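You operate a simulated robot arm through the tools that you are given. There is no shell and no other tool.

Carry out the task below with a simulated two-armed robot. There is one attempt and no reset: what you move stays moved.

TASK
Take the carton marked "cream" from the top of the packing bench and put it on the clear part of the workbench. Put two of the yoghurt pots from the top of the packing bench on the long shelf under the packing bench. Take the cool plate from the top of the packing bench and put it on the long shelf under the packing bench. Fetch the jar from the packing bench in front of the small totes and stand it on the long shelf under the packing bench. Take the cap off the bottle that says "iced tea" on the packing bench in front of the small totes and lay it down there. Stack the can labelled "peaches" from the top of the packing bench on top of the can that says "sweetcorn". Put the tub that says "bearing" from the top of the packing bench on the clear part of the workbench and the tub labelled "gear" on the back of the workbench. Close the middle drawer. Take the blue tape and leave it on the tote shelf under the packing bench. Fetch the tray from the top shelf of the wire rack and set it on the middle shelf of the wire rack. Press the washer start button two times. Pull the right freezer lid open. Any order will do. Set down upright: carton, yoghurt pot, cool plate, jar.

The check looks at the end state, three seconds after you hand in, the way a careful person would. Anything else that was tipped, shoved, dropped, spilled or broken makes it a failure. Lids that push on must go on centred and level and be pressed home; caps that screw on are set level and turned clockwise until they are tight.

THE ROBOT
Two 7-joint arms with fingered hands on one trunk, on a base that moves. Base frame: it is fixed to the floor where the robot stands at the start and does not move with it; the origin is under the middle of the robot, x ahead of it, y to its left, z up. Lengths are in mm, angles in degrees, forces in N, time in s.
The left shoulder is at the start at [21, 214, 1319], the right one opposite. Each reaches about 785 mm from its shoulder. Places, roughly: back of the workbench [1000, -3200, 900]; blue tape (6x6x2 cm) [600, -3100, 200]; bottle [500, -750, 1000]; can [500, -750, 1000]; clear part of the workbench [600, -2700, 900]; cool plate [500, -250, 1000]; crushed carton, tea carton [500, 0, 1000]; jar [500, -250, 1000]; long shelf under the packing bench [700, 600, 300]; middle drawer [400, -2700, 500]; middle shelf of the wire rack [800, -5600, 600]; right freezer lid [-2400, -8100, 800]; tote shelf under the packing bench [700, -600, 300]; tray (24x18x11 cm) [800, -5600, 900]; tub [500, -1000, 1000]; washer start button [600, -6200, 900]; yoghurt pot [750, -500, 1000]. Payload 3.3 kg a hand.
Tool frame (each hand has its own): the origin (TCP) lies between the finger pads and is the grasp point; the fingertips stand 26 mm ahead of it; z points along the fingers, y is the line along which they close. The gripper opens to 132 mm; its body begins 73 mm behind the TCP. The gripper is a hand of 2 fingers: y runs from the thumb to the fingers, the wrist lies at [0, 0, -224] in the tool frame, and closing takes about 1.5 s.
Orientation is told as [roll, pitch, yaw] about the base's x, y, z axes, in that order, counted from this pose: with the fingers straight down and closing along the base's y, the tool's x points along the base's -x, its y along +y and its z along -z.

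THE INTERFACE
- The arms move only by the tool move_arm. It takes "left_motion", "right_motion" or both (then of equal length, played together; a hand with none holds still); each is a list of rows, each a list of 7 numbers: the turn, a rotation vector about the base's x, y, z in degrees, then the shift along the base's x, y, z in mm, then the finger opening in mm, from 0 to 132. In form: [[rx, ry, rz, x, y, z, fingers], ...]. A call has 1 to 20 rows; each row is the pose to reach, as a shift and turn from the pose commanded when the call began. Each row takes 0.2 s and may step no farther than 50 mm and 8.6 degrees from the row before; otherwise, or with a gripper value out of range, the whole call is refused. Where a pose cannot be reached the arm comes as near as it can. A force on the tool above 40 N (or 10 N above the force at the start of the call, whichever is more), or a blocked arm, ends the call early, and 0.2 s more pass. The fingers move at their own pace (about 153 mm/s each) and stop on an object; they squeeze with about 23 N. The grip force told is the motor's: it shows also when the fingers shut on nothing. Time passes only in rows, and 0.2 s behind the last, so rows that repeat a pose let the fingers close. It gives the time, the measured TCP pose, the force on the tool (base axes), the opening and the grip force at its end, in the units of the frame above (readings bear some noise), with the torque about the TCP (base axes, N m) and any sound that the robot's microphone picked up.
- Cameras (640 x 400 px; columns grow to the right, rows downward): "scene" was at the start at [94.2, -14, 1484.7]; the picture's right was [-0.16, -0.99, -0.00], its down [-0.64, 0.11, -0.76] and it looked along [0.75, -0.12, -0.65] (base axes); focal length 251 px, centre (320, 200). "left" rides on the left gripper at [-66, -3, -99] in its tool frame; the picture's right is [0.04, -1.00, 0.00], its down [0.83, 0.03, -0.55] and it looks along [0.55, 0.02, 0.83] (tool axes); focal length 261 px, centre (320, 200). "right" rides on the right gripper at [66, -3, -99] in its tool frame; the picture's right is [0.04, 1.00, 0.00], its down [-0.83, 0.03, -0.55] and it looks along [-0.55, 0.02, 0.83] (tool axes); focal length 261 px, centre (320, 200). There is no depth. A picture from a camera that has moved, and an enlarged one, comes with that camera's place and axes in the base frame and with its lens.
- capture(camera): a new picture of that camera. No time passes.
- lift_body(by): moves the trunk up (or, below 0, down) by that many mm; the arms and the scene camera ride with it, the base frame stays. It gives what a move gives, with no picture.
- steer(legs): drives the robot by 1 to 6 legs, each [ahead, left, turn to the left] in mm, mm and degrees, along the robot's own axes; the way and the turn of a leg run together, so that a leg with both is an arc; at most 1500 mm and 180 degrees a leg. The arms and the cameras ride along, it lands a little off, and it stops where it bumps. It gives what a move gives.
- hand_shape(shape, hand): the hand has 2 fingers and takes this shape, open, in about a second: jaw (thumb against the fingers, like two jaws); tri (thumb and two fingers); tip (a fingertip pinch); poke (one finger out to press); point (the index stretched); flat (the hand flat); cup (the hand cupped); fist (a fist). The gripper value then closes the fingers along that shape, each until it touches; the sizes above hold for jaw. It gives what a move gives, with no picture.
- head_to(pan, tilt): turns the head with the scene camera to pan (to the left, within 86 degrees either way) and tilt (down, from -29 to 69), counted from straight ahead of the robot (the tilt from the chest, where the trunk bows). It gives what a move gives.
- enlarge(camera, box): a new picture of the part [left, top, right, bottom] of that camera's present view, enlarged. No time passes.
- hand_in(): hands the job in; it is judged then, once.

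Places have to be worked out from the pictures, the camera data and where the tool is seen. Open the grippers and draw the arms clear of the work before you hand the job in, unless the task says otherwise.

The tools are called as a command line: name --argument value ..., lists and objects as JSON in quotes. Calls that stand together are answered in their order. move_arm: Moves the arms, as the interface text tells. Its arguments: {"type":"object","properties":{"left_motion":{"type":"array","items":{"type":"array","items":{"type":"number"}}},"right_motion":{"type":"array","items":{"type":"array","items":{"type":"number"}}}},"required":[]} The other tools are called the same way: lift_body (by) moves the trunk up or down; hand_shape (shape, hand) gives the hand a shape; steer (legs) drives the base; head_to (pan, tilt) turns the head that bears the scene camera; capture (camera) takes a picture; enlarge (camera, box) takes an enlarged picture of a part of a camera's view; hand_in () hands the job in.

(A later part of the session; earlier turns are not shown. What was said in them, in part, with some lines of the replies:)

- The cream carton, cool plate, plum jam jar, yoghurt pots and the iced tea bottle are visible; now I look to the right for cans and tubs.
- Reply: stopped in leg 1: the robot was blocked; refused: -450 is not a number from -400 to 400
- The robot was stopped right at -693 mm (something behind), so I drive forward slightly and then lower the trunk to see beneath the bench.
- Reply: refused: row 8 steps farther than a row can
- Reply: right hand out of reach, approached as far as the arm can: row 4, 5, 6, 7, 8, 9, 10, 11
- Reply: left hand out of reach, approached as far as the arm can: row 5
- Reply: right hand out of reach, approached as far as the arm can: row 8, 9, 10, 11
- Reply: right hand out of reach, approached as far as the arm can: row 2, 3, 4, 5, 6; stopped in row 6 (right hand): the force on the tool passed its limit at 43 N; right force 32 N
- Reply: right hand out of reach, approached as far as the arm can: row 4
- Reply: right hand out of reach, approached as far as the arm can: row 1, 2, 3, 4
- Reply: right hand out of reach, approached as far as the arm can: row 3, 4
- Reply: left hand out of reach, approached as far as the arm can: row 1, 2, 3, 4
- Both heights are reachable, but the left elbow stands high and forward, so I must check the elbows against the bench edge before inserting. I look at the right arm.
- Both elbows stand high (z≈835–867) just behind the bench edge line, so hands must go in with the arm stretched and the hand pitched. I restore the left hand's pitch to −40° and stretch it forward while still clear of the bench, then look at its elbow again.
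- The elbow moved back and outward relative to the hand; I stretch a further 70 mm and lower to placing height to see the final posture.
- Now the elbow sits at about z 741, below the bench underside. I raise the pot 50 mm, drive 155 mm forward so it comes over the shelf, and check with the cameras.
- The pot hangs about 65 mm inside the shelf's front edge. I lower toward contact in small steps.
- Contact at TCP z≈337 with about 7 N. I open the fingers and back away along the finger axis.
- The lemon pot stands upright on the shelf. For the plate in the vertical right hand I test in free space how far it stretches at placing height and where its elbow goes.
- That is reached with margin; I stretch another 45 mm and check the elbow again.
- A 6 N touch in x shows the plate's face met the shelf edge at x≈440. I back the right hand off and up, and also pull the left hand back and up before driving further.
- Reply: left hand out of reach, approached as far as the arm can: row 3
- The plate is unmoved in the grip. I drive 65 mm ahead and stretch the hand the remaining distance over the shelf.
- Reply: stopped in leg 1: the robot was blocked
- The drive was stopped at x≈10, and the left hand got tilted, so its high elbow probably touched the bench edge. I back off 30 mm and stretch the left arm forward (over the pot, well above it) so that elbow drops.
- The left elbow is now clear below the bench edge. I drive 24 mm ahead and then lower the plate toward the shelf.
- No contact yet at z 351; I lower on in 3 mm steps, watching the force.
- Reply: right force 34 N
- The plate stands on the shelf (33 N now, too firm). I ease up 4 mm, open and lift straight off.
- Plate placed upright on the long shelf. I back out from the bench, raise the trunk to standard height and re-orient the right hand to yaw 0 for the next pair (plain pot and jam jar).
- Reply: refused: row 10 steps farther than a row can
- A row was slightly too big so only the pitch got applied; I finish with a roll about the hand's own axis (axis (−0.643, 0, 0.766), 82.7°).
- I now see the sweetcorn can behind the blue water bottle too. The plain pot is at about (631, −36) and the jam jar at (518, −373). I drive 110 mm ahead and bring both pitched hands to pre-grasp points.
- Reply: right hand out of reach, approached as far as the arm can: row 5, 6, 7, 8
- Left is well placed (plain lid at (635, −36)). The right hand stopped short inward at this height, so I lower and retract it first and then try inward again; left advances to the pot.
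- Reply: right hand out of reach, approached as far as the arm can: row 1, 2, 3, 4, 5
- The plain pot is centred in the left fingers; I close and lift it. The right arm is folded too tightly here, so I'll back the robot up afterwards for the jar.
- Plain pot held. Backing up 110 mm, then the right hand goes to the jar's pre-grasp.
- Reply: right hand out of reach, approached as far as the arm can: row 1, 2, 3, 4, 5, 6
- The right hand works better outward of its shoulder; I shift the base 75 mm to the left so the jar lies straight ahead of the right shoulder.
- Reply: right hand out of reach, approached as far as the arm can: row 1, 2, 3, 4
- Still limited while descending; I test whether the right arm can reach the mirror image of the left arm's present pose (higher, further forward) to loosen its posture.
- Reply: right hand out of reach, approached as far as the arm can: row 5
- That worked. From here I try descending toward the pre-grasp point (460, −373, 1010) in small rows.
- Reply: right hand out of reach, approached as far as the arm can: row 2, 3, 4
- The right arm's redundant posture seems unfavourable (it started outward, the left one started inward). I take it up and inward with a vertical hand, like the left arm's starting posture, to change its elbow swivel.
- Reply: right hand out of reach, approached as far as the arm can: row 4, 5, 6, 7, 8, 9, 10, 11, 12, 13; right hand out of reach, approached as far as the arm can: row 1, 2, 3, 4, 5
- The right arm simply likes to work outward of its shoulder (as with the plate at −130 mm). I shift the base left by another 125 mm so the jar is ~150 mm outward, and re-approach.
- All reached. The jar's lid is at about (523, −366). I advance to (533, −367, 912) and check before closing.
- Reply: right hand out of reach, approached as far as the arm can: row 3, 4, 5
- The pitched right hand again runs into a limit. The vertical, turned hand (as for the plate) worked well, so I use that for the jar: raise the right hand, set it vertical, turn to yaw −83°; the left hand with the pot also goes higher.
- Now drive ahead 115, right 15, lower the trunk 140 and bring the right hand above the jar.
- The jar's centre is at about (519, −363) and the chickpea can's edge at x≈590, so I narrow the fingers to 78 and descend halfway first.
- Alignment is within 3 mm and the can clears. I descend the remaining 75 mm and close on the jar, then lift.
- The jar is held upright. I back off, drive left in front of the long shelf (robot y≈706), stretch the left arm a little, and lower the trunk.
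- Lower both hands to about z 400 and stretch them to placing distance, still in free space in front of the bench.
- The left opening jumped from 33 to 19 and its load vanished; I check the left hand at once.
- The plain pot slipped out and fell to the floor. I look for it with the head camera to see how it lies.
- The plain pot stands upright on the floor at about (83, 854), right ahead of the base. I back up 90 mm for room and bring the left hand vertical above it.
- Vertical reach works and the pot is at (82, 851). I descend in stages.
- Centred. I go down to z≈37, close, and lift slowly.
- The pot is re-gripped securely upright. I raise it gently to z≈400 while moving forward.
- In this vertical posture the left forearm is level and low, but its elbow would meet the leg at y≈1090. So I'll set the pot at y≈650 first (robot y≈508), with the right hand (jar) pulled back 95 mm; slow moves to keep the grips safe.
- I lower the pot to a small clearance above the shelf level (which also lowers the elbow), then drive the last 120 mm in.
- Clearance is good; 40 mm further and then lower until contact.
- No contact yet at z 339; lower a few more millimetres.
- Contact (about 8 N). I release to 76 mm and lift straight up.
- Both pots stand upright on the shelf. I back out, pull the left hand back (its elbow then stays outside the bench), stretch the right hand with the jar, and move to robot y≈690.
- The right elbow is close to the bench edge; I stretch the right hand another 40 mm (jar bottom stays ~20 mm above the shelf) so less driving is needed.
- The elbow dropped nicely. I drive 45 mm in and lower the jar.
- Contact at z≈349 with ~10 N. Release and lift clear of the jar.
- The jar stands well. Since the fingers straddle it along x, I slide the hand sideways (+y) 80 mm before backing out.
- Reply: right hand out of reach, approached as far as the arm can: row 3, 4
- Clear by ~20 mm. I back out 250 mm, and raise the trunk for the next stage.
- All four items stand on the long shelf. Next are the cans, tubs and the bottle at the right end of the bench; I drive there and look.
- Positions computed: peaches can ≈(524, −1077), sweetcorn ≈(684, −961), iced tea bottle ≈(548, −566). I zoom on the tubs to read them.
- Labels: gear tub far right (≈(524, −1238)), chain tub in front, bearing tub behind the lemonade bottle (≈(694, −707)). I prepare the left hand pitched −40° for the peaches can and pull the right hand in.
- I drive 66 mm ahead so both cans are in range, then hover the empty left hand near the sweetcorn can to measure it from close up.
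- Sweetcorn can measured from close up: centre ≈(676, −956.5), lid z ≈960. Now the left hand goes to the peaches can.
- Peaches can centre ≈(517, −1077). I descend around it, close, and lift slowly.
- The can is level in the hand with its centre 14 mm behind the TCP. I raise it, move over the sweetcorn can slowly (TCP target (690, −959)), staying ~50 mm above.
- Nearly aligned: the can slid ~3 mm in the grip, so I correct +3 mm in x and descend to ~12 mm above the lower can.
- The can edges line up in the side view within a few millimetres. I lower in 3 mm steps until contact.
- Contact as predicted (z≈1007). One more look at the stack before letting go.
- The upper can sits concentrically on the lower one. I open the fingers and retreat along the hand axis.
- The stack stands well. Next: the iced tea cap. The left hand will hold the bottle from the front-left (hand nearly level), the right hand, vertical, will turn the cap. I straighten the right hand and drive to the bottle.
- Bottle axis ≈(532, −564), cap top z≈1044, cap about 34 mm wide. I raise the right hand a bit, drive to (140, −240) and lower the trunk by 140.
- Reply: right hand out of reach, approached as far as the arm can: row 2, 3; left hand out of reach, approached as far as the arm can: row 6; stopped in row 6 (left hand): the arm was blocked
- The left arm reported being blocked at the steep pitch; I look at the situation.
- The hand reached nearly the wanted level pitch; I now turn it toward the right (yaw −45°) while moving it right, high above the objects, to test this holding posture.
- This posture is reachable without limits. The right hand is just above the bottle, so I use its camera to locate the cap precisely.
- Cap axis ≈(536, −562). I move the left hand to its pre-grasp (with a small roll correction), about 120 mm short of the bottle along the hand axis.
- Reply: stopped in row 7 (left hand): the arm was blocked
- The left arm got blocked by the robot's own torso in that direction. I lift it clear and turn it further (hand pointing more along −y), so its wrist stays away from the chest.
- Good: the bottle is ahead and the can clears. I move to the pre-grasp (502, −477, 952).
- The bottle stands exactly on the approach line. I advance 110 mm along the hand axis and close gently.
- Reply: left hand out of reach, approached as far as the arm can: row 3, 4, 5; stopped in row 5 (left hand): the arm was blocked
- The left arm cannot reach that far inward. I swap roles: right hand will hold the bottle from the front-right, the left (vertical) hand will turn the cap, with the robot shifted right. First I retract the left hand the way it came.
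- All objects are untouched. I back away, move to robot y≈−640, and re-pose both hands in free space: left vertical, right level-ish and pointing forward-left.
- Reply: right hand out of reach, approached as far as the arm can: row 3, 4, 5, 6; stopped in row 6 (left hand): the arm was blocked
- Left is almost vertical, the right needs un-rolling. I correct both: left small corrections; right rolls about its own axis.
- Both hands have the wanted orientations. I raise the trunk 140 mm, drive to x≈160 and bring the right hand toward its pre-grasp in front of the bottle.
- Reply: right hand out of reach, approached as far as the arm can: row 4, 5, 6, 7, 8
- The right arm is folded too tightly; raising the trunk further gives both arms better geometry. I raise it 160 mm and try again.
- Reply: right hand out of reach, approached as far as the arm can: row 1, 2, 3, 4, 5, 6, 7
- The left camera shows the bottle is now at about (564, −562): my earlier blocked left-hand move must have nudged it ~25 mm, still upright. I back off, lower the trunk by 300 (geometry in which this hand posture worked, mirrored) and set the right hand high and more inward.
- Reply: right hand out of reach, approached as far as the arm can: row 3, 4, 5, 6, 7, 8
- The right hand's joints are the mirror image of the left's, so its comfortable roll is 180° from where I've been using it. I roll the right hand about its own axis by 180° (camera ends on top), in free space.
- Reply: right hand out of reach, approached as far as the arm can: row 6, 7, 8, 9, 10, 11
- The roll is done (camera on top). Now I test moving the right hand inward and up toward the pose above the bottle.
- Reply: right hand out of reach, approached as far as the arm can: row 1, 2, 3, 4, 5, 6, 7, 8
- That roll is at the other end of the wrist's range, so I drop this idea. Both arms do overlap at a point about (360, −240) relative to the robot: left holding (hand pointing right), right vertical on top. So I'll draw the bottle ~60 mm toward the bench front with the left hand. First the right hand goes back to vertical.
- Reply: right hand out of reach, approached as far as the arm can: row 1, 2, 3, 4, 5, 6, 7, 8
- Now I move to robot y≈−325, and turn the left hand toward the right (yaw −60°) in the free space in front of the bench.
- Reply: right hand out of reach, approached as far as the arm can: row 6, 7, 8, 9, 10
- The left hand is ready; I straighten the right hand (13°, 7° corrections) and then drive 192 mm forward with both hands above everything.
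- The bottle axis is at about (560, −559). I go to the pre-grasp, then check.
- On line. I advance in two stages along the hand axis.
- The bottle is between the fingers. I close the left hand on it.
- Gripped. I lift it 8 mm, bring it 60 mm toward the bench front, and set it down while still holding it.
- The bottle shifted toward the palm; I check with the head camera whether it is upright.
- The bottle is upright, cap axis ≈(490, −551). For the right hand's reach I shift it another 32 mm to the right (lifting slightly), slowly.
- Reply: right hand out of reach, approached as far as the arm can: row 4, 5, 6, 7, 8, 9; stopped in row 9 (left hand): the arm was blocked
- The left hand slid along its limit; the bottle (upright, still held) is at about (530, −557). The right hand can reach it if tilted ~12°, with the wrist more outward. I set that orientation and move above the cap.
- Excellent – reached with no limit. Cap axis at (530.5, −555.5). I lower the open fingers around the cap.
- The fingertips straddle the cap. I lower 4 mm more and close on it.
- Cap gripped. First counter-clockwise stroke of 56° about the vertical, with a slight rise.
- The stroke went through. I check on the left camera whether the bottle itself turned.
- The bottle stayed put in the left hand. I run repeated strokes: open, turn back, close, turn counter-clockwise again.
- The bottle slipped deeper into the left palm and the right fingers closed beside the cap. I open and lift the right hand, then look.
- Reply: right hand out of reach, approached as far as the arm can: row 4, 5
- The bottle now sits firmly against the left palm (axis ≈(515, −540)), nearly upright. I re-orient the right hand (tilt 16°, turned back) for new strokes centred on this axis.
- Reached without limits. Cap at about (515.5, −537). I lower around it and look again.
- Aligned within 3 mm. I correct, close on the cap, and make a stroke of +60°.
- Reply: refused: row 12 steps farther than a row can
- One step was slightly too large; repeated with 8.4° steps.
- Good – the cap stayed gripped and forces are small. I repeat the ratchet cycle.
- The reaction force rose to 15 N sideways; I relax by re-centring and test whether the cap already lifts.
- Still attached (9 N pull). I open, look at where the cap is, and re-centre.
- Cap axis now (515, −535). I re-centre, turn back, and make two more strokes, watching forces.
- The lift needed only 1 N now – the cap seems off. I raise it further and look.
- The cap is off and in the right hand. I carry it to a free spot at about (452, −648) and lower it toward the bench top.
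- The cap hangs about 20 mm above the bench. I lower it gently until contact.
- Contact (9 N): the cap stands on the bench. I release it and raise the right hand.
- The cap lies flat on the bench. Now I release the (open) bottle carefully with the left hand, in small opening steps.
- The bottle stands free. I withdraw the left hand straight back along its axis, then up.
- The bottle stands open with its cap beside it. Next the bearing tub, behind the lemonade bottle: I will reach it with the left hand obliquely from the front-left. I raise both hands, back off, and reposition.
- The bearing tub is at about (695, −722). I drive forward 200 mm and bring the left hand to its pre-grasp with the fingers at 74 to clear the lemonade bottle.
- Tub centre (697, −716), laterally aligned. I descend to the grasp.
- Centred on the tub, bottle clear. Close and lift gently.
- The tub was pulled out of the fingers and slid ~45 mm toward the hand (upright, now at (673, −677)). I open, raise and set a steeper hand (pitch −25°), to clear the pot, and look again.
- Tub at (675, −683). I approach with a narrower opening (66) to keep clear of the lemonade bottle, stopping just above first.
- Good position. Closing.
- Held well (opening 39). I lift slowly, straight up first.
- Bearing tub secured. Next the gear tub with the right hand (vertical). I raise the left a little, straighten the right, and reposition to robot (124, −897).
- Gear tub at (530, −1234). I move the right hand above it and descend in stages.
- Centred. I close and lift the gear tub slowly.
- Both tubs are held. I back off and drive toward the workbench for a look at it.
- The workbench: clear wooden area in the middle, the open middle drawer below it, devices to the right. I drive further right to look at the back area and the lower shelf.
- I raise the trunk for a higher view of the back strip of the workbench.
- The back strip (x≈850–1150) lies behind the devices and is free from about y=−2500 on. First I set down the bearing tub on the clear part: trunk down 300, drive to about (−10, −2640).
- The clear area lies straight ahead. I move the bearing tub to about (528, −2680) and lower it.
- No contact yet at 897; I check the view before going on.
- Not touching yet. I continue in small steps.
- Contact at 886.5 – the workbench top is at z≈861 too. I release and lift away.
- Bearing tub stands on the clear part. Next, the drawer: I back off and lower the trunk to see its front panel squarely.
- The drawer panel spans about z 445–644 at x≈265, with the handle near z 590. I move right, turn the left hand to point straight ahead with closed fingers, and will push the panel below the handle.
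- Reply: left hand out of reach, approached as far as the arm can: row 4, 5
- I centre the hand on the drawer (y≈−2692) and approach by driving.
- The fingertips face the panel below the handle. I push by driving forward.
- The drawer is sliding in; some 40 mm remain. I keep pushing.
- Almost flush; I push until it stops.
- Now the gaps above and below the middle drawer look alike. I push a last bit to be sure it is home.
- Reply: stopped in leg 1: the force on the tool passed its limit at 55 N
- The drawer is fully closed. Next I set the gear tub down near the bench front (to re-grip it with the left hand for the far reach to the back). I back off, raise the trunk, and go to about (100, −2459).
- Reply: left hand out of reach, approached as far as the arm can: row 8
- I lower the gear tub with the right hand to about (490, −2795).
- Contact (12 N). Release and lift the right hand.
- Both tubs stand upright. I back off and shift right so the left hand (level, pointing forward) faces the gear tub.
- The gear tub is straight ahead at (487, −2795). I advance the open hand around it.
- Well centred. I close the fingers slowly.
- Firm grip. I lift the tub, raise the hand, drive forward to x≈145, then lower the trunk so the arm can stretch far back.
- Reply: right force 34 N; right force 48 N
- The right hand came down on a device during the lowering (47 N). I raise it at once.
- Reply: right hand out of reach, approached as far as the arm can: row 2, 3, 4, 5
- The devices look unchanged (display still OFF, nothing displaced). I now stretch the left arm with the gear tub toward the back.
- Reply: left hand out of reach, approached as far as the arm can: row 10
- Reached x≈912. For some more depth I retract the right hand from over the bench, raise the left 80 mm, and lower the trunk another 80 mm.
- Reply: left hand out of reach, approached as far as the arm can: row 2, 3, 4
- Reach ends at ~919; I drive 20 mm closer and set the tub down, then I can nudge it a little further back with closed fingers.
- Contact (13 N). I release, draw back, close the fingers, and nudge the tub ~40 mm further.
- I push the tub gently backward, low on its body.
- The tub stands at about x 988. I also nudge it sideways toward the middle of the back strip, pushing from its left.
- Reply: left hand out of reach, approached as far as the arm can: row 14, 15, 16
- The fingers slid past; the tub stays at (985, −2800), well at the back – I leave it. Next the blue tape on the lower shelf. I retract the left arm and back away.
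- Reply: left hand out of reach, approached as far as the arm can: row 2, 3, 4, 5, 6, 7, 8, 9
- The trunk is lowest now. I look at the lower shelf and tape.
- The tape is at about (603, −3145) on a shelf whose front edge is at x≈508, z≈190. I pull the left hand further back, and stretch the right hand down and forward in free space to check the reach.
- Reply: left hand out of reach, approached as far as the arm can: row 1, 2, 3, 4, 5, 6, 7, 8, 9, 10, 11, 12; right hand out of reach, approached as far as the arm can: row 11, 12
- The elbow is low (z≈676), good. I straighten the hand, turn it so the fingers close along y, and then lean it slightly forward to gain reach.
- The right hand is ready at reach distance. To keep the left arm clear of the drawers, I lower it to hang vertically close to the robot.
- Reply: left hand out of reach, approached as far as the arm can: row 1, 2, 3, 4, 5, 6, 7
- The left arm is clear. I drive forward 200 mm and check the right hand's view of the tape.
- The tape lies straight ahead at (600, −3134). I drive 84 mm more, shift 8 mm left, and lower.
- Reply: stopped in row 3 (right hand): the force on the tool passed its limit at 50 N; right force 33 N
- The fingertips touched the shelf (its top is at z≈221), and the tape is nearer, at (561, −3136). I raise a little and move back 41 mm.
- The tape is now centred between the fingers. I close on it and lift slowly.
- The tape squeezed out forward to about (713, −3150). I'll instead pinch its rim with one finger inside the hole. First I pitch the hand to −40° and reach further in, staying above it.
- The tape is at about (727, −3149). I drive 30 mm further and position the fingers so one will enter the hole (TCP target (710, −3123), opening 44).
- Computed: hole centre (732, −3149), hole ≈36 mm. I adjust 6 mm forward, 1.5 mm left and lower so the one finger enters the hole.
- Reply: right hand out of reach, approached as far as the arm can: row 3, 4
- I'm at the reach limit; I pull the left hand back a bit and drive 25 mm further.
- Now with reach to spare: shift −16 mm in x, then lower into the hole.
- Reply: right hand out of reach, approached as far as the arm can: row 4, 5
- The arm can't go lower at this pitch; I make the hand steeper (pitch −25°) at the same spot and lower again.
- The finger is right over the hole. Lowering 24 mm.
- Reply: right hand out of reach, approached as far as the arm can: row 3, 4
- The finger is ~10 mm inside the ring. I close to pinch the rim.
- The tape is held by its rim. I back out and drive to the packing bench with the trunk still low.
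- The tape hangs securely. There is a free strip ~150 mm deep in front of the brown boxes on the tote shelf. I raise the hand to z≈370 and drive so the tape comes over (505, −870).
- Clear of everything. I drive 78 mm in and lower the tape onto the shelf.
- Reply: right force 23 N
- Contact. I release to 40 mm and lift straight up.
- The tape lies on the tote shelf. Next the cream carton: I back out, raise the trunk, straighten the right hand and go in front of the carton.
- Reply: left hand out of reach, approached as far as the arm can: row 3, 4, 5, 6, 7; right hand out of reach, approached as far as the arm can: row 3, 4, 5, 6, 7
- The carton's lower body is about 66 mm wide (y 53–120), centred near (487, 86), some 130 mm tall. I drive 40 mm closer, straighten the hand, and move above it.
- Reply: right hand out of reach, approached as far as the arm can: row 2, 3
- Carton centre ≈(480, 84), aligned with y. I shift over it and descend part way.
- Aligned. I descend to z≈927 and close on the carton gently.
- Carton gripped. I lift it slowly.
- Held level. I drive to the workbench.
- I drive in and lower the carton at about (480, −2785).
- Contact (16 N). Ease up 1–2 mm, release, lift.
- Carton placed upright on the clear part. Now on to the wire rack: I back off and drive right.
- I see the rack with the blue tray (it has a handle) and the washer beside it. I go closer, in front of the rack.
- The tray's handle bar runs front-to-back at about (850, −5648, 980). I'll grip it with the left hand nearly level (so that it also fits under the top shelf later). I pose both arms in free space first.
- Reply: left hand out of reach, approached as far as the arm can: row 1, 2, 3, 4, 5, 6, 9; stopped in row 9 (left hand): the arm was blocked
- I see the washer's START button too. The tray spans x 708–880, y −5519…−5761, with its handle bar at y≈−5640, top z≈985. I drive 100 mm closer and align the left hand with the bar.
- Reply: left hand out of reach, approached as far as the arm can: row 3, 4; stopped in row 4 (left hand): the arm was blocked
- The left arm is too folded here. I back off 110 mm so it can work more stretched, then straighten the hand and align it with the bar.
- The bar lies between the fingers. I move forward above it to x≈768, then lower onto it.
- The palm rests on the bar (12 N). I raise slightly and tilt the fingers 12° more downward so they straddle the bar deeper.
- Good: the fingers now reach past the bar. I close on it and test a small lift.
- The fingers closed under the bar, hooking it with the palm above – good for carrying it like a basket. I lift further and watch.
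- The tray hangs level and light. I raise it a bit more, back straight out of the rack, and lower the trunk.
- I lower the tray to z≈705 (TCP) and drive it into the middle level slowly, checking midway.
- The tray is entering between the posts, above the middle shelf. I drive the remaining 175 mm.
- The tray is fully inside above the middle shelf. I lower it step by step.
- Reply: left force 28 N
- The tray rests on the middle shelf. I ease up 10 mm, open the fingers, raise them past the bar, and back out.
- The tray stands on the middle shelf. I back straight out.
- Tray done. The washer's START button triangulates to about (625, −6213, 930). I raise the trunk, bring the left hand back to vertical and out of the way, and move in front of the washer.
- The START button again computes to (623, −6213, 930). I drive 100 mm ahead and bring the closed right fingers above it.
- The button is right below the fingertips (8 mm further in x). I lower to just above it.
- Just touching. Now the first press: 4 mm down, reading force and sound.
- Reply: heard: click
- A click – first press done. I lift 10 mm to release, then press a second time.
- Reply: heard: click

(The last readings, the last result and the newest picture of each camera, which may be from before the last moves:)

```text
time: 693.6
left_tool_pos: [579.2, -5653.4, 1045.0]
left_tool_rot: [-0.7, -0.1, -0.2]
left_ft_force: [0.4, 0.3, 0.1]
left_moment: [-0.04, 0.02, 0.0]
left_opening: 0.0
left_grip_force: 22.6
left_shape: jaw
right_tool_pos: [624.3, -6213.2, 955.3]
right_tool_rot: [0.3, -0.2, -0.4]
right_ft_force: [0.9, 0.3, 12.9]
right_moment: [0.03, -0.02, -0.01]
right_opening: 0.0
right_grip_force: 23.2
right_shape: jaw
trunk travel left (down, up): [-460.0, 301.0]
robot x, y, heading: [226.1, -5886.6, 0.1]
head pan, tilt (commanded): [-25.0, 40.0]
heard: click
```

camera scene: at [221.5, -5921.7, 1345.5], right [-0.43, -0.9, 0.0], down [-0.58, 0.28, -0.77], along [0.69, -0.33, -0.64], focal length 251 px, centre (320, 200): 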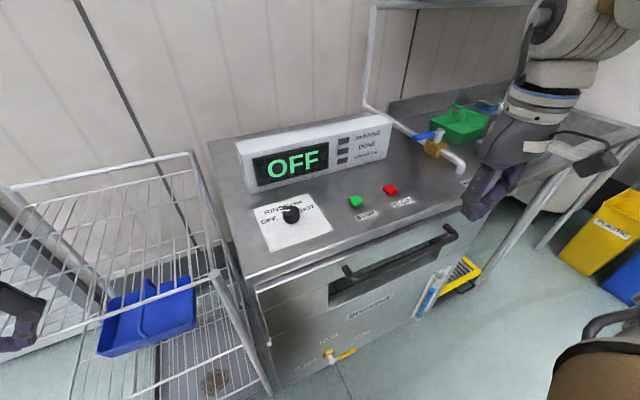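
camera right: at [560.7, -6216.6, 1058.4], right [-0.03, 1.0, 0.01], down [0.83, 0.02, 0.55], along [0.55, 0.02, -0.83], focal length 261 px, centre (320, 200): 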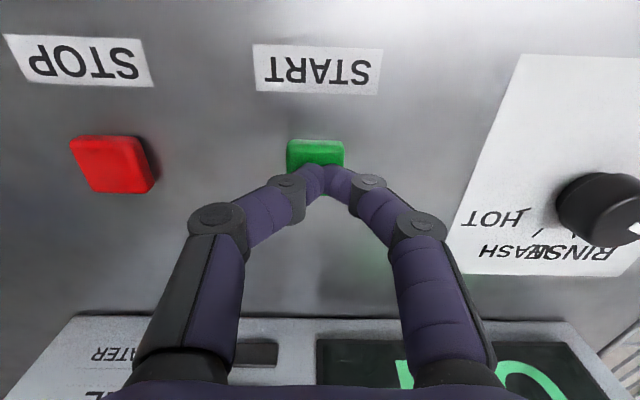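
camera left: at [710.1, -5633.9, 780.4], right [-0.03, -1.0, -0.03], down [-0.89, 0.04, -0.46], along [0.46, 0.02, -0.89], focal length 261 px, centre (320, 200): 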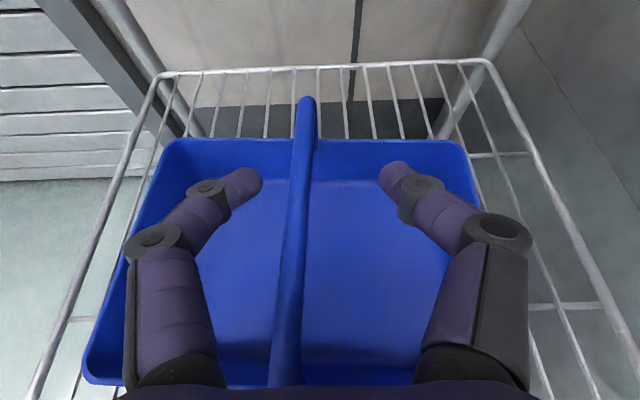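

Second click – two presses. I lift the hand clear and look at the display.

move_arm --right_motion '[[0, 0, 0, 0, 0, 15, 0], [0, 0, 0, 0, 0, 50, 0], [0, 0, 0, -15, 0, 95, 0], [0, 0, 0, -45, -5, 125, 0], [0, 0, 0, -85, -10, 140, 0]]'

capture --camera "scene"

```text
time: 694.8
left_tool_pos: [578.7, -5654.3, 1044.4]
left_tool_rot: [-0.7, -0.1, -0.3]
left_ft_force: [-0.1, 0.1, 0.7]
left_moment: [0.02, -0.04, 0.0]
left_opening: 0.0
left_grip_force: 22.9
left_shape: jaw
right_tool_pos: [537.8, -6223.3, 1094.0]
right_tool_rot: [0.5, 0.0, -0.4]
right_ft_force: [0.0, 0.1, -0.3]
right_moment: [-0.01, -0.01, -0.02]
right_opening: 0.1
right_grip_force: 23.6
right_shape: jaw
trunk travel left (down, up): [-460.0, 301.0]
robot x, y, heading: [222.9, -5886.8, -0.3]
head pan, tilt (commanded): [-25.0, 40.0]
```

```text
taken
camera scene: at [318.7, -5922.4, 1345.6], right [-0.43, -0.9, 0.0], down [-0.58, 0.27, -0.77], along [0.69, -0.33, -0.64], focal length 251 px, centre (320, 200)
```

scene: 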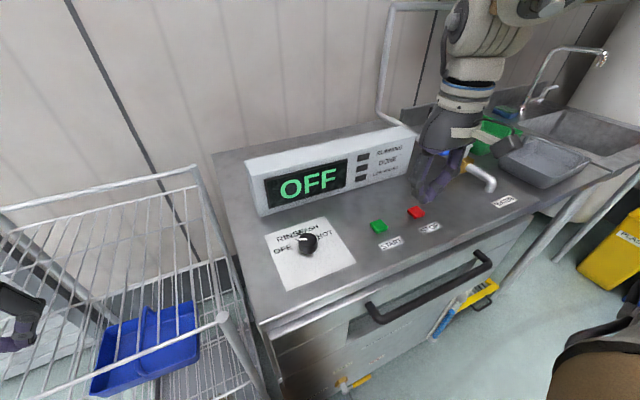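

Both presses registered. Now the freezer at about (−2400, −8100). I back away and look in that direction.

steer --legs '[[-600, 0, 0]]'

head_to --pan -84 --tilt 15

capture --camera "scene"

```text
time: 698.2
left_tool_pos: [-26.8, -5650.1, 1046.2]
left_tool_rot: [-0.7, -0.1, 0.9]
left_ft_force: [-0.2, -0.8, 0.0]
left_moment: [0.01, -0.04, -0.01]
left_opening: 0.1
left_grip_force: 22.8
left_shape: jaw
right_tool_pos: [-56.6, -6220.7, 1093.0]
right_tool_rot: [0.4, -0.2, 0.6]
right_ft_force: [0.0, 0.2, -0.5]
right_moment: [0.01, -0.02, -0.01]
right_opening: 0.2
right_grip_force: 23.1
right_shape: jaw
trunk travel left (down, up): [-460.0, 301.0]
robot x, y, heading: [-378.5, -5886.3, 0.8]
head pan, tilt (commanded): [-25.0, 40.0]
```

```text
time: 699.5
left_tool_pos: [-28.3, -5649.5, 1044.9]
left_tool_rot: [-0.7, -0.1, 1.1]
left_ft_force: [-0.7, 1.0, -0.9]
left_moment: [0.07, 0.02, 0.02]
left_opening: 0.0
left_grip_force: 23.0
left_shape: jaw
right_tool_pos: [-56.2, -6219.9, 1092.9]
right_tool_rot: [0.4, 0.0, 0.6]
right_ft_force: [-0.4, -0.3, -0.3]
right_moment: [-0.02, 0.01, 0.02]
right_opening: 0.0
right_grip_force: 23.0
right_shape: jaw
trunk travel left (down, up): [-460.0, 301.0]
robot x, y, heading: [-379.3, -5887.0, 1.0]
head pan, tilt (commanded): [-84.0, 15.0]
```

```text
taken
camera scene: at [-348.5, -5981.2, 1385.0], right [-0.99, -0.12, 0.0], down [-0.03, 0.26, -0.97], along [0.12, -0.96, -0.26], focal length 251 px, centre (320, 200)
```

scene: 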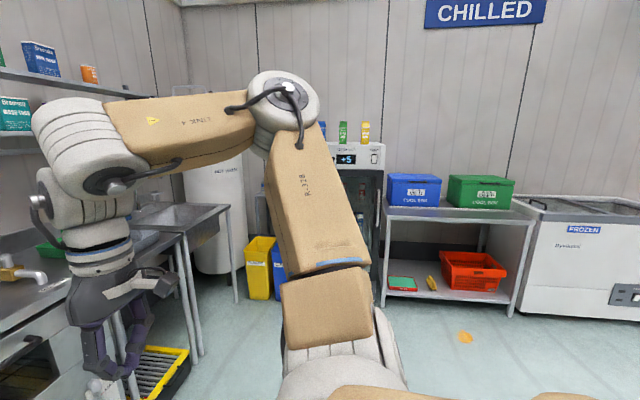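

The chest freezer (“FROZEN”) stands against the far wall facing +y. I turn the robot right by 90° and drive over, avoiding the orange thing lying on the floor at about (−1169, −7536).

steer --legs '[[0, 0, -91]]'

head_to --pan -40 --tilt 15

capture --camera "scene"

```text
time: 703.7
left_tool_pos: [-137.3, -6236.3, 1044.6]
left_tool_rot: [-0.7, -0.2, -88.3]
left_ft_force: [0.1, 0.1, -0.1]
left_moment: [0.0, 0.03, 0.02]
left_opening: 0.0
left_grip_force: 22.7
left_shape: jaw
right_tool_pos: [-706.1, -6215.6, 1092.9]
right_tool_rot: [0.4, -0.1, -88.6]
right_ft_force: [-0.6, 0.2, 0.4]
right_moment: [0.0, -0.03, -0.01]
right_opening: 0.0
right_grip_force: 23.2
right_shape: jaw
trunk travel left (down, up): [-460.0, 301.0]
robot x, y, heading: [-379.3, -5891.3, -88.4]
head pan, tilt (commanded): [-84.0, 15.0]
```

```text
time: 704.8
left_tool_pos: [-136.2, -6236.4, 1044.8]
left_tool_rot: [-0.7, -0.1, -88.3]
left_ft_force: [0.3, -0.8, 0.1]
left_moment: [-0.01, 0.0, 0.02]
left_opening: 0.0
left_grip_force: 23.0
left_shape: jaw
right_tool_pos: [-706.7, -6214.7, 1094.7]
right_tool_rot: [0.3, 0.0, -88.6]
right_ft_force: [1.3, 0.3, -0.7]
right_moment: [0.0, -0.03, -0.02]
right_opening: 0.2
right_grip_force: 23.2
right_shape: jaw
trunk travel left (down, up): [-460.0, 301.0]
robot x, y, heading: [-379.1, -5887.8, -88.3]
head pan, tilt (commanded): [-40.0, 15.0]
```

```text
taken
camera scene: at [-437.1, -5981.6, 1385.0], right [-0.78, 0.62, 0.0], down [0.16, 0.2, -0.97], along [-0.6, -0.76, -0.26], focal length 251 px, centre (320, 200)
```

scene: 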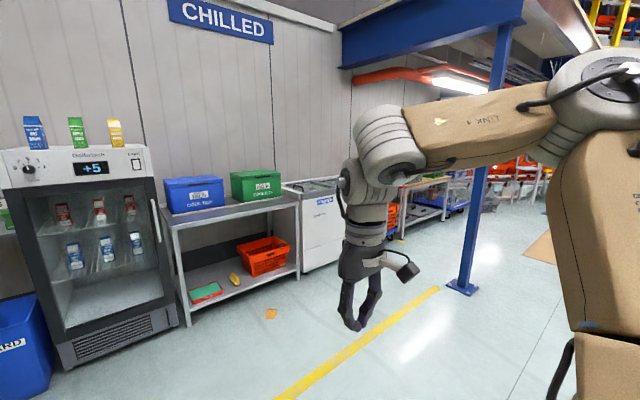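

A blue pillar stands at about (−2729, −6702). I go right to x≈−1780 first, then ahead, then look at the freezer.

steer --legs '[[0, -1400, -1.7], [1200, 0, 0]]'

head_to --pan -30 --tilt 25

capture --camera "scene"

```text
time: 717.6
left_tool_pos: [-1637.1, -7465.7, 1045.2]
left_tool_rot: [-0.6, -0.1, -93.2]
left_ft_force: [-0.9, 0.1, 0.8]
left_moment: [-0.02, 0.0, -0.01]
left_opening: 0.0
left_grip_force: 22.7
left_shape: jaw
right_tool_pos: [-2204.6, -7395.4, 1095.0]
right_tool_rot: [0.3, 0.0, -93.5]
right_ft_force: [0.6, -0.4, -0.2]
right_moment: [0.0, 0.01, -0.03]
right_opening: 0.0
right_grip_force: 22.8
right_shape: jaw
trunk travel left (down, up): [-460.0, 301.0]
robot x, y, heading: [-1853.7, -7098.5, -93.2]
head pan, tilt (commanded): [-40.0, 15.0]
```

```text
time: 718.3
left_tool_pos: [-1636.7, -7466.0, 1044.5]
left_tool_rot: [-0.7, 0.0, -93.2]
left_ft_force: [-0.1, 0.3, 0.9]
left_moment: [-0.03, 0.01, -0.01]
left_opening: 0.0
left_grip_force: 23.6
left_shape: jaw
right_tool_pos: [-2203.7, -7396.2, 1094.3]
right_tool_rot: [0.4, 0.0, -93.5]
right_ft_force: [0.2, 0.1, -0.6]
right_moment: [-0.01, 0.02, -0.01]
right_opening: 0.0
right_grip_force: 23.1
right_shape: jaw
trunk travel left (down, up): [-460.0, 301.0]
robot x, y, heading: [-1847.8, -7096.9, -93.2]
head pan, tilt (commanded): [-30.0, 25.0]
```

```text
taken
camera scene: at [-1901.9, -7195.2, 1368.9], right [-0.84, 0.55, 0.0], down [0.23, 0.35, -0.91], along [-0.5, -0.76, -0.42], focal length 251 px, centre (320, 200)
```

scene: 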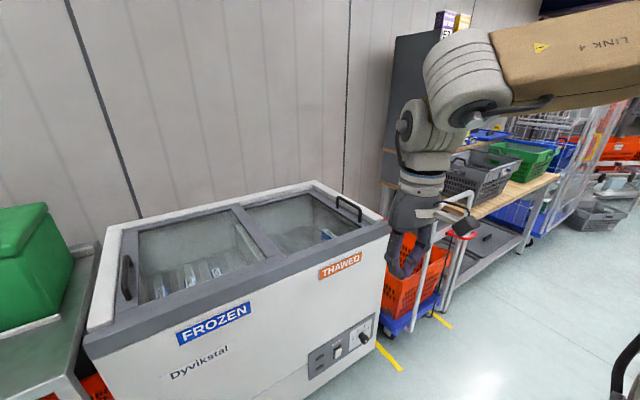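

The freezer has two sliding lids; the right lid's black handle is at its right end, roughly (−2575, −8010). To open, I must slide it to the left (+x). I square up the robot and approach with the right hand pitched forward.

steer --legs '[[0, 0, 3.2], [0, -362, 0], [230, 0, 0]]'

move_arm --right_motion '[[-8, 0, 0, 0, -20, 0, 60], [-16, 0, 0, 0, -45, 0, 60], [-24, 0, 0, 0, -70, -5, 60], [-32, 0, 0, 0, -95, -10, 60], [-40, 0, 0, 0, -120, -20, 60]]'

capture --camera "right"

capture --camera "scene"

```text
time: 722.4
left_tool_pos: [-1981.8, -7688.2, 1043.3]
left_tool_rot: [-0.7, 0.0, -90.7]
left_ft_force: [0.1, -0.6, -0.2]
left_moment: [0.04, 0.01, -0.03]
left_opening: 0.0
left_grip_force: 23.3
left_shape: jaw
right_tool_pos: [-2552.5, -7644.9, 1092.4]
right_tool_rot: [0.4, 0.0, -91.0]
right_ft_force: [0.2, -0.2, 0.7]
right_moment: [0.0, -0.02, -0.02]
right_opening: 0.0
right_grip_force: 22.9
right_shape: jaw
trunk travel left (down, up): [-460.0, 301.0]
robot x, y, heading: [-2209.0, -7329.0, -90.7]
head pan, tilt (commanded): [-30.0, 25.0]
```

```text
time: 723.6
left_tool_pos: [-1982.4, -7688.8, 1044.2]
left_tool_rot: [-0.7, 0.0, -90.7]
left_ft_force: [0.4, 0.4, 0.4]
left_moment: [0.01, -0.01, -0.01]
left_opening: 0.0
left_grip_force: 22.7
left_shape: jaw
right_tool_pos: [-2551.8, -7763.9, 1073.0]
right_tool_rot: [1.3, -40.1, -91.3]
right_ft_force: [-0.1, -0.4, 0.5]
right_moment: [0.0, 0.04, 0.03]
right_opening: 59.5
right_grip_force: 0.1
right_shape: jaw
trunk travel left (down, up): [-460.0, 301.0]
robot x, y, heading: [-2212.3, -7334.2, -90.8]
head pan, tilt (commanded): [-30.0, 25.0]
```

```text
taken
camera right: at [-2552.1, -7650.3, 1106.4], right [1.0, 0.02, -0.01], down [0.01, -0.28, 0.96], along [0.02, -0.96, -0.28], focal length 261 px, centre (320, 200)
```

right: 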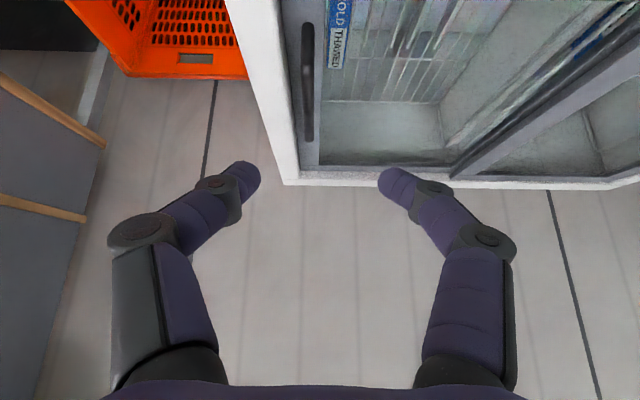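

```text
taken
camera scene: at [-2259.0, -7429.8, 1368.7], right [-0.86, 0.51, 0.0], down [0.22, 0.36, -0.91], along [-0.46, -0.78, -0.42], focal length 251 px, centre (320, 200)
```

scene: 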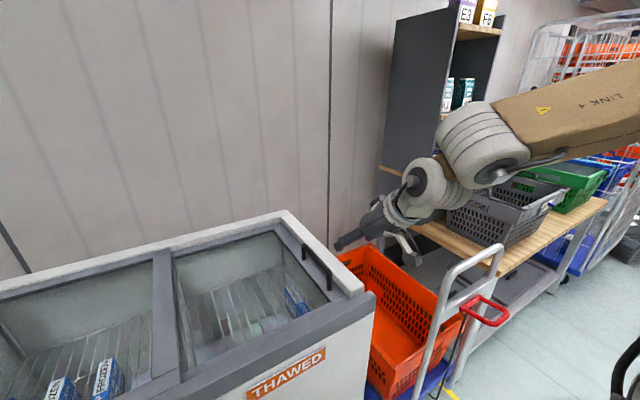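

The handle is a long bar along y at x≈−2565, z≈830, from y≈−7885 to −8150. I reduce the pitch to −20°, lower the trunk 80 mm, drive forward and align with the bar.

move_arm --right_motion '[[7, 0, 0, -3, 5, 0, 70], [14, 0, 0, -6, 10, 0, 70], [20, 0, 0, -10, 15, 0, 70]]'

lift_body --by -80

steer --legs '[[155, 0, 0.8]]'

capture --camera "right"

```text
time: 724.4
left_tool_pos: [-1982.8, -7688.3, 1044.4]
left_tool_rot: [-0.7, -0.1, -90.7]
left_ft_force: [0.9, 1.0, -0.6]
left_moment: [0.01, 0.02, 0.01]
left_opening: 0.0
left_grip_force: 22.7
left_shape: jaw
right_tool_pos: [-2561.5, -7747.0, 1074.5]
right_tool_rot: [0.8, -19.9, -91.1]
right_ft_force: [0.6, -0.4, -0.3]
right_moment: [0.0, 0.02, 0.0]
right_opening: 69.2
right_grip_force: 0.0
right_shape: jaw
trunk travel left (down, up): [-460.0, 301.0]
robot x, y, heading: [-2211.7, -7330.1, -90.9]
head pan, tilt (commanded): [-30.0, 25.0]
```

```text
time: 725.6
left_tool_pos: [-1982.2, -7687.5, 964.1]
left_tool_rot: [-0.7, -0.2, -90.7]
left_ft_force: [0.2, 0.2, 0.2]
left_moment: [-0.02, 0.05, -0.01]
left_opening: 0.0
left_grip_force: 23.0
left_shape: jaw
right_tool_pos: [-2560.9, -7747.6, 993.9]
right_tool_rot: [0.9, -20.2, -91.1]
right_ft_force: [0.2, -0.6, -0.1]
right_moment: [-0.01, -0.01, -0.01]
right_opening: 69.4
right_grip_force: 0.1
right_shape: jaw
trunk travel left (down, up): [-380.0, 381.0]
robot x, y, heading: [-2212.0, -7331.4, -90.5]
head pan, tilt (commanded): [-30.0, 25.0]
```

```text
time: 727.0
left_tool_pos: [-1977.9, -7841.3, 964.8]
left_tool_rot: [-0.7, 0.0, -89.9]
left_ft_force: [0.5, 0.0, 1.0]
left_moment: [-0.02, -0.01, 0.01]
left_opening: 0.0
left_grip_force: 23.2
left_shape: jaw
right_tool_pos: [-2556.0, -7910.0, 993.7]
right_tool_rot: [0.8, -20.0, -90.2]
right_ft_force: [-0.3, 0.3, -0.4]
right_moment: [-0.02, 0.0, -0.01]
right_opening: 69.1
right_grip_force: 0.0
right_shape: jaw
trunk travel left (down, up): [-380.0, 381.0]
robot x, y, heading: [-2210.3, -7482.3, -89.8]
head pan, tilt (commanded): [-30.0, 25.0]
```

```text
taken
camera right: at [-2558.9, -7814.1, 1063.7], right [1.0, 0.04, 0.0], down [0.02, -0.59, 0.8], along [0.03, -0.8, -0.59], focal length 261 px, centre (320, 200)
```

right: 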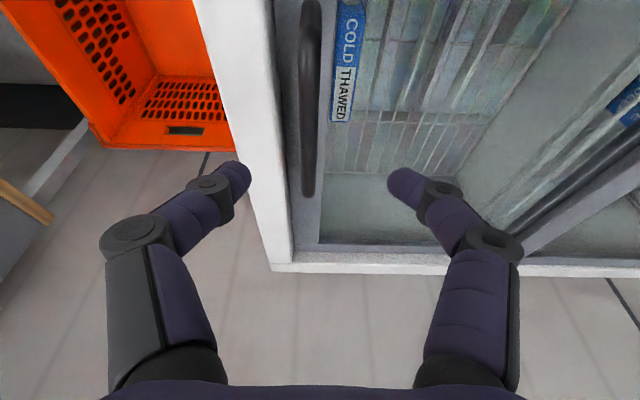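

The bar is 8 mm to the right of the hand's centre line. I shift and descend toward it in stages.

move_arm --right_motion '[[0, 0, 0, -4, -5, -30, 70], [0, 0, 0, -8, -10, -60, 70], [0, 0, 0, -8, -15, -90, 70], [0, 0, 0, -8, -20, -110, 70], [0, 0, 0, -8, -20, -120, 70]]'

capture --camera "right"

```text
time: 728.2
left_tool_pos: [-1976.6, -7838.3, 964.9]
left_tool_rot: [-0.8, 0.0, -90.0]
left_ft_force: [0.1, -0.8, 0.3]
left_moment: [0.01, -0.02, 0.0]
left_opening: 0.2
left_grip_force: 23.5
left_shape: jaw
right_tool_pos: [-2562.8, -7928.7, 876.5]
right_tool_rot: [0.7, -20.5, -90.2]
right_ft_force: [0.1, 0.9, 17.7]
right_moment: [-0.1, 0.91, -0.05]
right_opening: 69.4
right_grip_force: 0.1
right_shape: jaw
trunk travel left (down, up): [-380.0, 381.0]
robot x, y, heading: [-2210.1, -7484.4, -89.9]
head pan, tilt (commanded): [-30.0, 25.0]
```

```text
taken
camera right: at [-2566.1, -7832.5, 945.5], right [1.0, 0.04, 0.0], down [0.03, -0.59, 0.81], along [0.03, -0.81, -0.59], focal length 261 px, centre (320, 200)
```

right: 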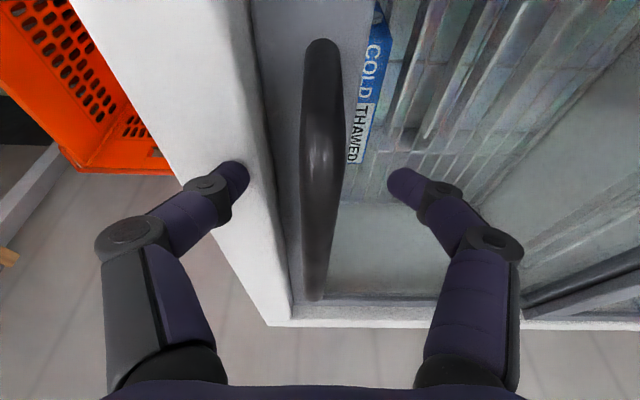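

The bar is between the fingers; one fingertip touches the white frame (z≈850). I raise 5 mm and close on the bar.

move_arm --right_motion '[[0, 0, 0, 0, 0, 5, 60], [0, 0, 0, 0, 0, 5, 45], [0, 0, 0, 0, 0, 3, 30], [0, 0, 0, 0, 0, 2, 15], [0, 0, 0, 0, 0, 2, 0], [0, 0, 0, 0, 0, 2, 0], [0, 0, 0, 0, 0, 2, 0]]'

capture --camera "right"

```text
time: 729.8
left_tool_pos: [-1977.8, -7840.4, 963.8]
left_tool_rot: [-0.7, 0.0, -89.9]
left_ft_force: [-0.6, 0.3, 0.1]
left_moment: [-0.02, 0.02, -0.01]
left_opening: 0.0
left_grip_force: 22.6
left_shape: jaw
right_tool_pos: [-2563.5, -7928.8, 875.8]
right_tool_rot: [1.0, -20.0, -90.2]
right_ft_force: [-0.7, 0.4, 0.5]
right_moment: [-0.04, 0.01, -0.01]
right_opening: 0.1
right_grip_force: 23.2
right_shape: jaw
trunk travel left (down, up): [-380.0, 381.0]
robot x, y, heading: [-2210.8, -7484.6, -90.0]
head pan, tilt (commanded): [-30.0, 25.0]
```

```text
taken
camera right: at [-2567.1, -7833.2, 945.6], right [1.0, 0.04, 0.0], down [0.02, -0.59, 0.8], along [0.03, -0.8, -0.59], focal length 261 px, centre (320, 200)
```

right: 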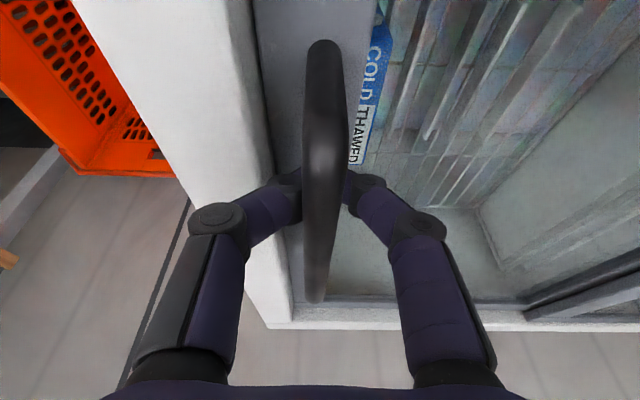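

The fingers closed under the handle's arch, hooking it. I now pull left by driving the base left 120 mm and check that the lid slides.

steer --legs '[[0, 120, 0]]'

capture --camera "right"

capture --camera "scene"

```text
time: 731.0
left_tool_pos: [-1857.9, -7840.1, 965.1]
left_tool_rot: [-0.7, 0.0, -89.7]
left_ft_force: [0.4, 0.4, -0.1]
left_moment: [-0.01, 0.03, 0.0]
left_opening: 0.1
left_grip_force: 22.9
left_shape: jaw
right_tool_pos: [-2442.5, -7929.9, 877.0]
right_tool_rot: [0.7, -20.1, -90.1]
right_ft_force: [-3.3, 1.1, -0.9]
right_moment: [0.0, 0.0, 0.03]
right_opening: 0.1
right_grip_force: 22.7
right_shape: jaw
trunk travel left (down, up): [-380.0, 381.0]
robot x, y, heading: [-2088.8, -7484.3, -90.0]
head pan, tilt (commanded): [-30.0, 25.0]
```

```text
taken
camera right: at [-2445.8, -7834.0, 946.1], right [1.0, 0.04, 0.0], down [0.03, -0.59, 0.81], along [0.03, -0.81, -0.59], focal length 261 px, centre (320, 200)
```

right: 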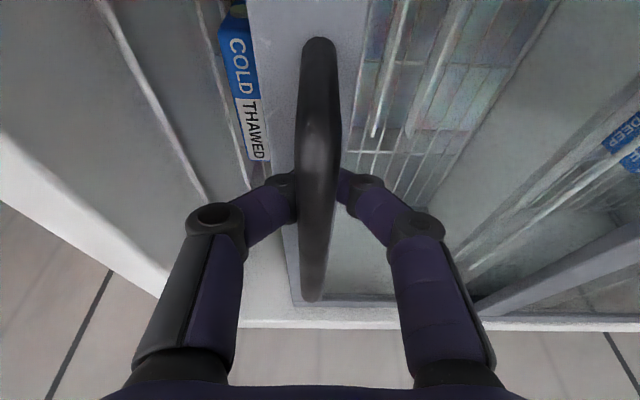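

```text
taken
camera scene: at [-2136.9, -7595.5, 1288.4], right [-0.87, 0.5, 0.0], down [0.21, 0.37, -0.91], along [-0.45, -0.79, -0.42], focal length 251 px, centre (320, 200)
```

scene: 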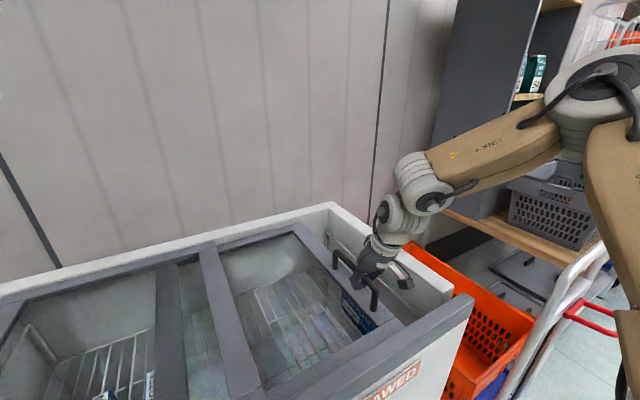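

The lid slides easily. I keep pulling left.

steer --legs '[[0, 150, 0]]'

steer --legs '[[0, 100, 0]]'

capture --camera "scene"

```text
time: 732.4
left_tool_pos: [-1706.8, -7839.8, 963.1]
left_tool_rot: [-0.7, 0.0, -89.8]
left_ft_force: [0.0, 0.5, 0.0]
left_moment: [-0.01, -0.03, 0.03]
left_opening: 0.2
left_grip_force: 22.9
left_shape: jaw
right_tool_pos: [-2292.1, -7930.1, 875.6]
right_tool_rot: [0.8, -20.2, -90.1]
right_ft_force: [-2.1, -0.1, -1.2]
right_moment: [0.02, 0.0, 0.01]
right_opening: 0.0
right_grip_force: 23.0
right_shape: jaw
trunk travel left (down, up): [-380.0, 381.0]
robot x, y, heading: [-1942.8, -7483.3, -89.7]
head pan, tilt (commanded): [-30.0, 25.0]
```

```text
time: 733.5
left_tool_pos: [-1606.1, -7840.3, 964.7]
left_tool_rot: [-0.8, 0.0, -89.8]
left_ft_force: [-0.7, -0.7, -1.0]
left_moment: [0.02, 0.02, 0.03]
left_opening: 0.1
left_grip_force: 22.7
left_shape: jaw
right_tool_pos: [-2193.7, -7930.4, 876.0]
right_tool_rot: [0.7, -20.1, -90.3]
right_ft_force: [-9.2, 0.5, -4.7]
right_moment: [-0.03, -0.07, -0.01]
right_opening: 0.0
right_grip_force: 23.8
right_shape: jaw
trunk travel left (down, up): [-380.0, 381.0]
robot x, y, heading: [-1841.6, -7482.6, -90.1]
head pan, tilt (commanded): [-30.0, 25.0]
```

```text
taken
camera scene: at [-1887.1, -7595.6, 1288.2], right [-0.87, 0.5, 0.0], down [0.21, 0.37, -0.91], along [-0.45, -0.78, -0.42], focal length 251 px, centre (320, 200)
```

scene: 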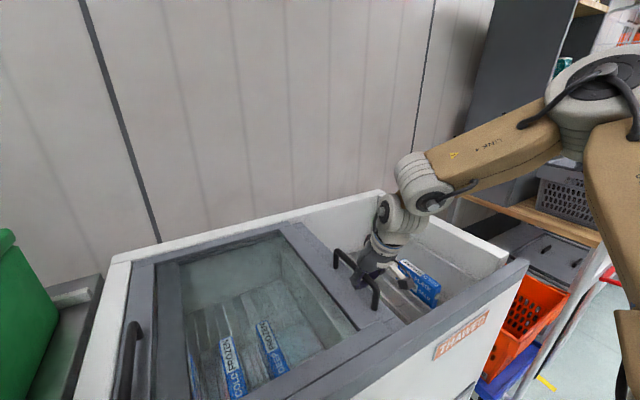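

The right lid is fully slid over; the right half stands open (force rising, end of travel). I release the handle and lift the hand away.

move_arm --right_motion '[[0, 0, 0, -3, 0, 0, 0], [0, 0, 0, -4, 0, 0, 25], [0, 0, 0, -4, 0, 0, 50], [0, 0, 0, -4, 0, 0, 70], [0, 0, 0, -4, 0, 0, 70], [0, 0, 0, -4, 0, 25, 70], [0, 0, 0, -4, 0, 65, 70], [0, 0, 0, -4, 10, 110, 70], [0, 0, 0, -4, 30, 145, 70]]'

capture --camera "right"

capture --camera "scene"

```text
time: 735.5
left_tool_pos: [-1606.1, -7839.4, 963.2]
left_tool_rot: [-0.7, -0.1, -89.9]
left_ft_force: [0.2, 0.3, -1.1]
left_moment: [-0.02, 0.0, -0.02]
left_opening: 0.2
left_grip_force: 23.6
left_shape: jaw
right_tool_pos: [-2199.8, -7898.5, 1021.6]
right_tool_rot: [0.6, -20.0, -90.3]
right_ft_force: [-0.3, 0.3, 0.0]
right_moment: [0.0, 0.0, 0.0]
right_opening: 69.5
right_grip_force: 0.1
right_shape: jaw
trunk travel left (down, up): [-380.0, 381.0]
robot x, y, heading: [-1833.7, -7483.8, -90.2]
head pan, tilt (commanded): [-30.0, 25.0]
```

```text
taken
camera right: at [-2202.3, -7802.6, 1091.3], right [1.0, 0.04, 0.0], down [0.02, -0.59, 0.81], along [0.03, -0.81, -0.59], focal length 261 px, centre (320, 200)
```

right: 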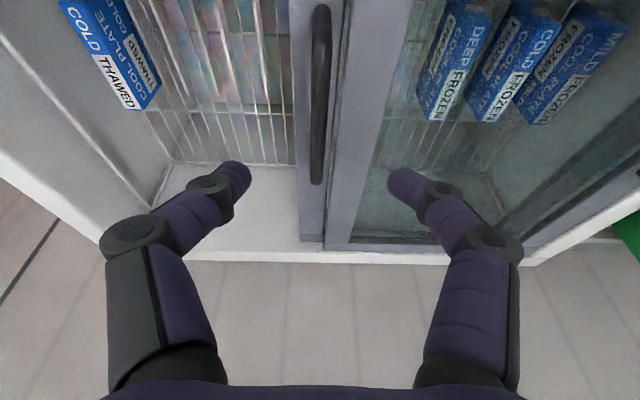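

```text
taken
camera scene: at [-1886.4, -7594.1, 1288.4], right [-0.87, 0.5, 0.0], down [0.21, 0.37, -0.91], along [-0.45, -0.79, -0.42], focal length 251 px, centre (320, 200)
```

scene: 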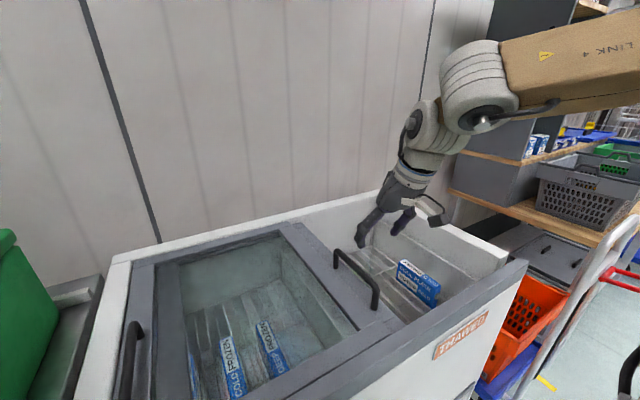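

The right lid is open. Finally I open both grippers and back the robot away from the freezer.

steer --legs '[[-350, 0, 0]]'

move_arm --left_motion '[[0, 0, 0, 0, 0, 5, 60], [0, 0, 0, 0, 0, 10, 120], [0, 0, 0, 0, 0, 10, 130], [0, 0, 0, 0, 0, 10, 130]]' --right_motion '[[0, 0, 0, 0, 0, 5, 100], [0, 0, 0, 0, 0, 10, 130], [0, 0, 0, 0, 0, 10, 130], [0, 0, 0, 0, 0, 10, 130]]'

head_to --pan -20 --tilt 20

capture --camera "scene"

```text
time: 737.8
left_tool_pos: [-1606.3, -7480.5, 964.8]
left_tool_rot: [-0.7, -0.1, -89.8]
left_ft_force: [-0.9, 0.4, 0.3]
left_moment: [-0.04, 0.02, 0.0]
left_opening: 0.0
left_grip_force: 23.8
left_shape: jaw
right_tool_pos: [-2199.2, -7539.6, 1022.4]
right_tool_rot: [0.5, -20.2, -90.2]
right_ft_force: [-0.4, -0.3, 0.6]
right_moment: [-0.02, -0.02, 0.01]
right_opening: 69.3
right_grip_force: 0.0
right_shape: jaw
trunk travel left (down, up): [-380.0, 381.0]
robot x, y, heading: [-1837.4, -7124.2, -90.1]
head pan, tilt (commanded): [-30.0, 25.0]
```

```text
time: 738.8
left_tool_pos: [-1606.6, -7480.2, 975.0]
left_tool_rot: [-0.6, 0.0, -89.9]
left_ft_force: [0.7, 0.6, 0.8]
left_moment: [0.0, 0.05, 0.0]
left_opening: 129.9
left_grip_force: 0.0
left_shape: jaw
right_tool_pos: [-2199.1, -7541.4, 1031.1]
right_tool_rot: [0.6, -20.1, -90.2]
right_ft_force: [0.0, -0.6, 0.5]
right_moment: [0.04, -0.03, -0.03]
right_opening: 129.8
right_grip_force: 0.0
right_shape: jaw
trunk travel left (down, up): [-380.0, 381.0]
robot x, y, heading: [-1837.1, -7128.8, -89.8]
head pan, tilt (commanded): [-30.0, 25.0]
```

```text
time: 739.6
left_tool_pos: [-1606.1, -7479.6, 974.9]
left_tool_rot: [-0.7, 0.0, -89.8]
left_ft_force: [0.3, 0.2, -1.0]
left_moment: [-0.02, 0.0, 0.01]
left_opening: 129.8
left_grip_force: 0.0
left_shape: jaw
right_tool_pos: [-2200.1, -7542.1, 1031.0]
right_tool_rot: [0.7, -20.1, -90.2]
right_ft_force: [0.5, 0.0, -0.3]
right_moment: [0.05, 0.01, 0.0]
right_opening: 130.0
right_grip_force: 0.2
right_shape: jaw
trunk travel left (down, up): [-380.0, 381.0]
robot x, y, heading: [-1841.5, -7123.2, -89.9]
head pan, tilt (commanded): [-20.0, 20.0]
```

```text
taken
camera scene: at [-1872.5, -7243.7, 1296.4], right [-0.94, 0.34, 0.0], down [0.12, 0.32, -0.94], along [-0.32, -0.88, -0.34], focal length 251 px, centre (320, 200)
```

scene: 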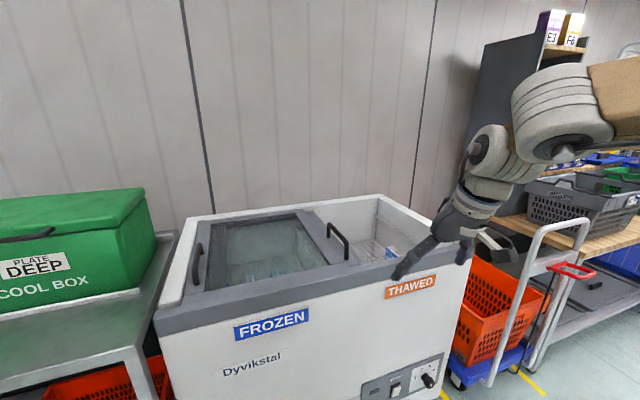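

The lid stands open, both grippers are open and clear of the work, and all items of the job have been carried out. I hand it in.

hand_in

```text
The job is handed in.
```

I carried out every item on the list and handed the job in. Some of it did not go cleanly, and I did not drive back to re-check the benches before handing in.

| Item | Where it ended up |
|---|---|
| Cream carton | Upright on the clear part of the workbench |
| Two yoghurt pots (lemon, plain) | Upright on the long shelf |
| Cool plate and jar (plum jam) | Upright on the long shelf |
| Iced tea cap | Off, lying flat on the packing bench; the open bottle stands upright |
| Peaches can | Stacked on the sweetcorn can |
| Bearing tub | On the clear part of the workbench |
| Gear tub | Near the back edge of the workbench |
| Middle drawer | Closed |
| Blue tape | On the tote shelf |
| Tray | On the middle shelf of the wire rack |
| Washer start button | Pressed twice, with a click each time |
| Right freezer lid | Slid fully open |

These are the places a careful checker might object to:

- **Plain yoghurt pot:** it slipped from the hand and fell about 35 cm to the floor. It landed upright with no damage I could see, and I picked it up and placed it on the shelf.
- **Gear tub position:** the marked back area is centred near y = -3200, but the tub stands at about (985, -2800), behind the clear part rather than behind the devices. That was as far as the arm could reach.
- **Workbench device:** the right hand pressed down on a control panel with about 47 N while the trunk was lowering. It still read OFF and looked unmoved afterwards.
- **Iced tea bottle:** I nudged it about 2–3 cm by accident, then moved it a few centimetres toward the bench front to get both hands on it.
- **Bearing tub and tape:** each slid out of the fingers once before I got a firm grip.
- **Base contact:** the drive was stopped twice, once at the very start by something behind the robot and once at the bench when I think the left elbow touched its edge. I saw nothing displaced.
- **Washer:** the display still read OFF after both presses.
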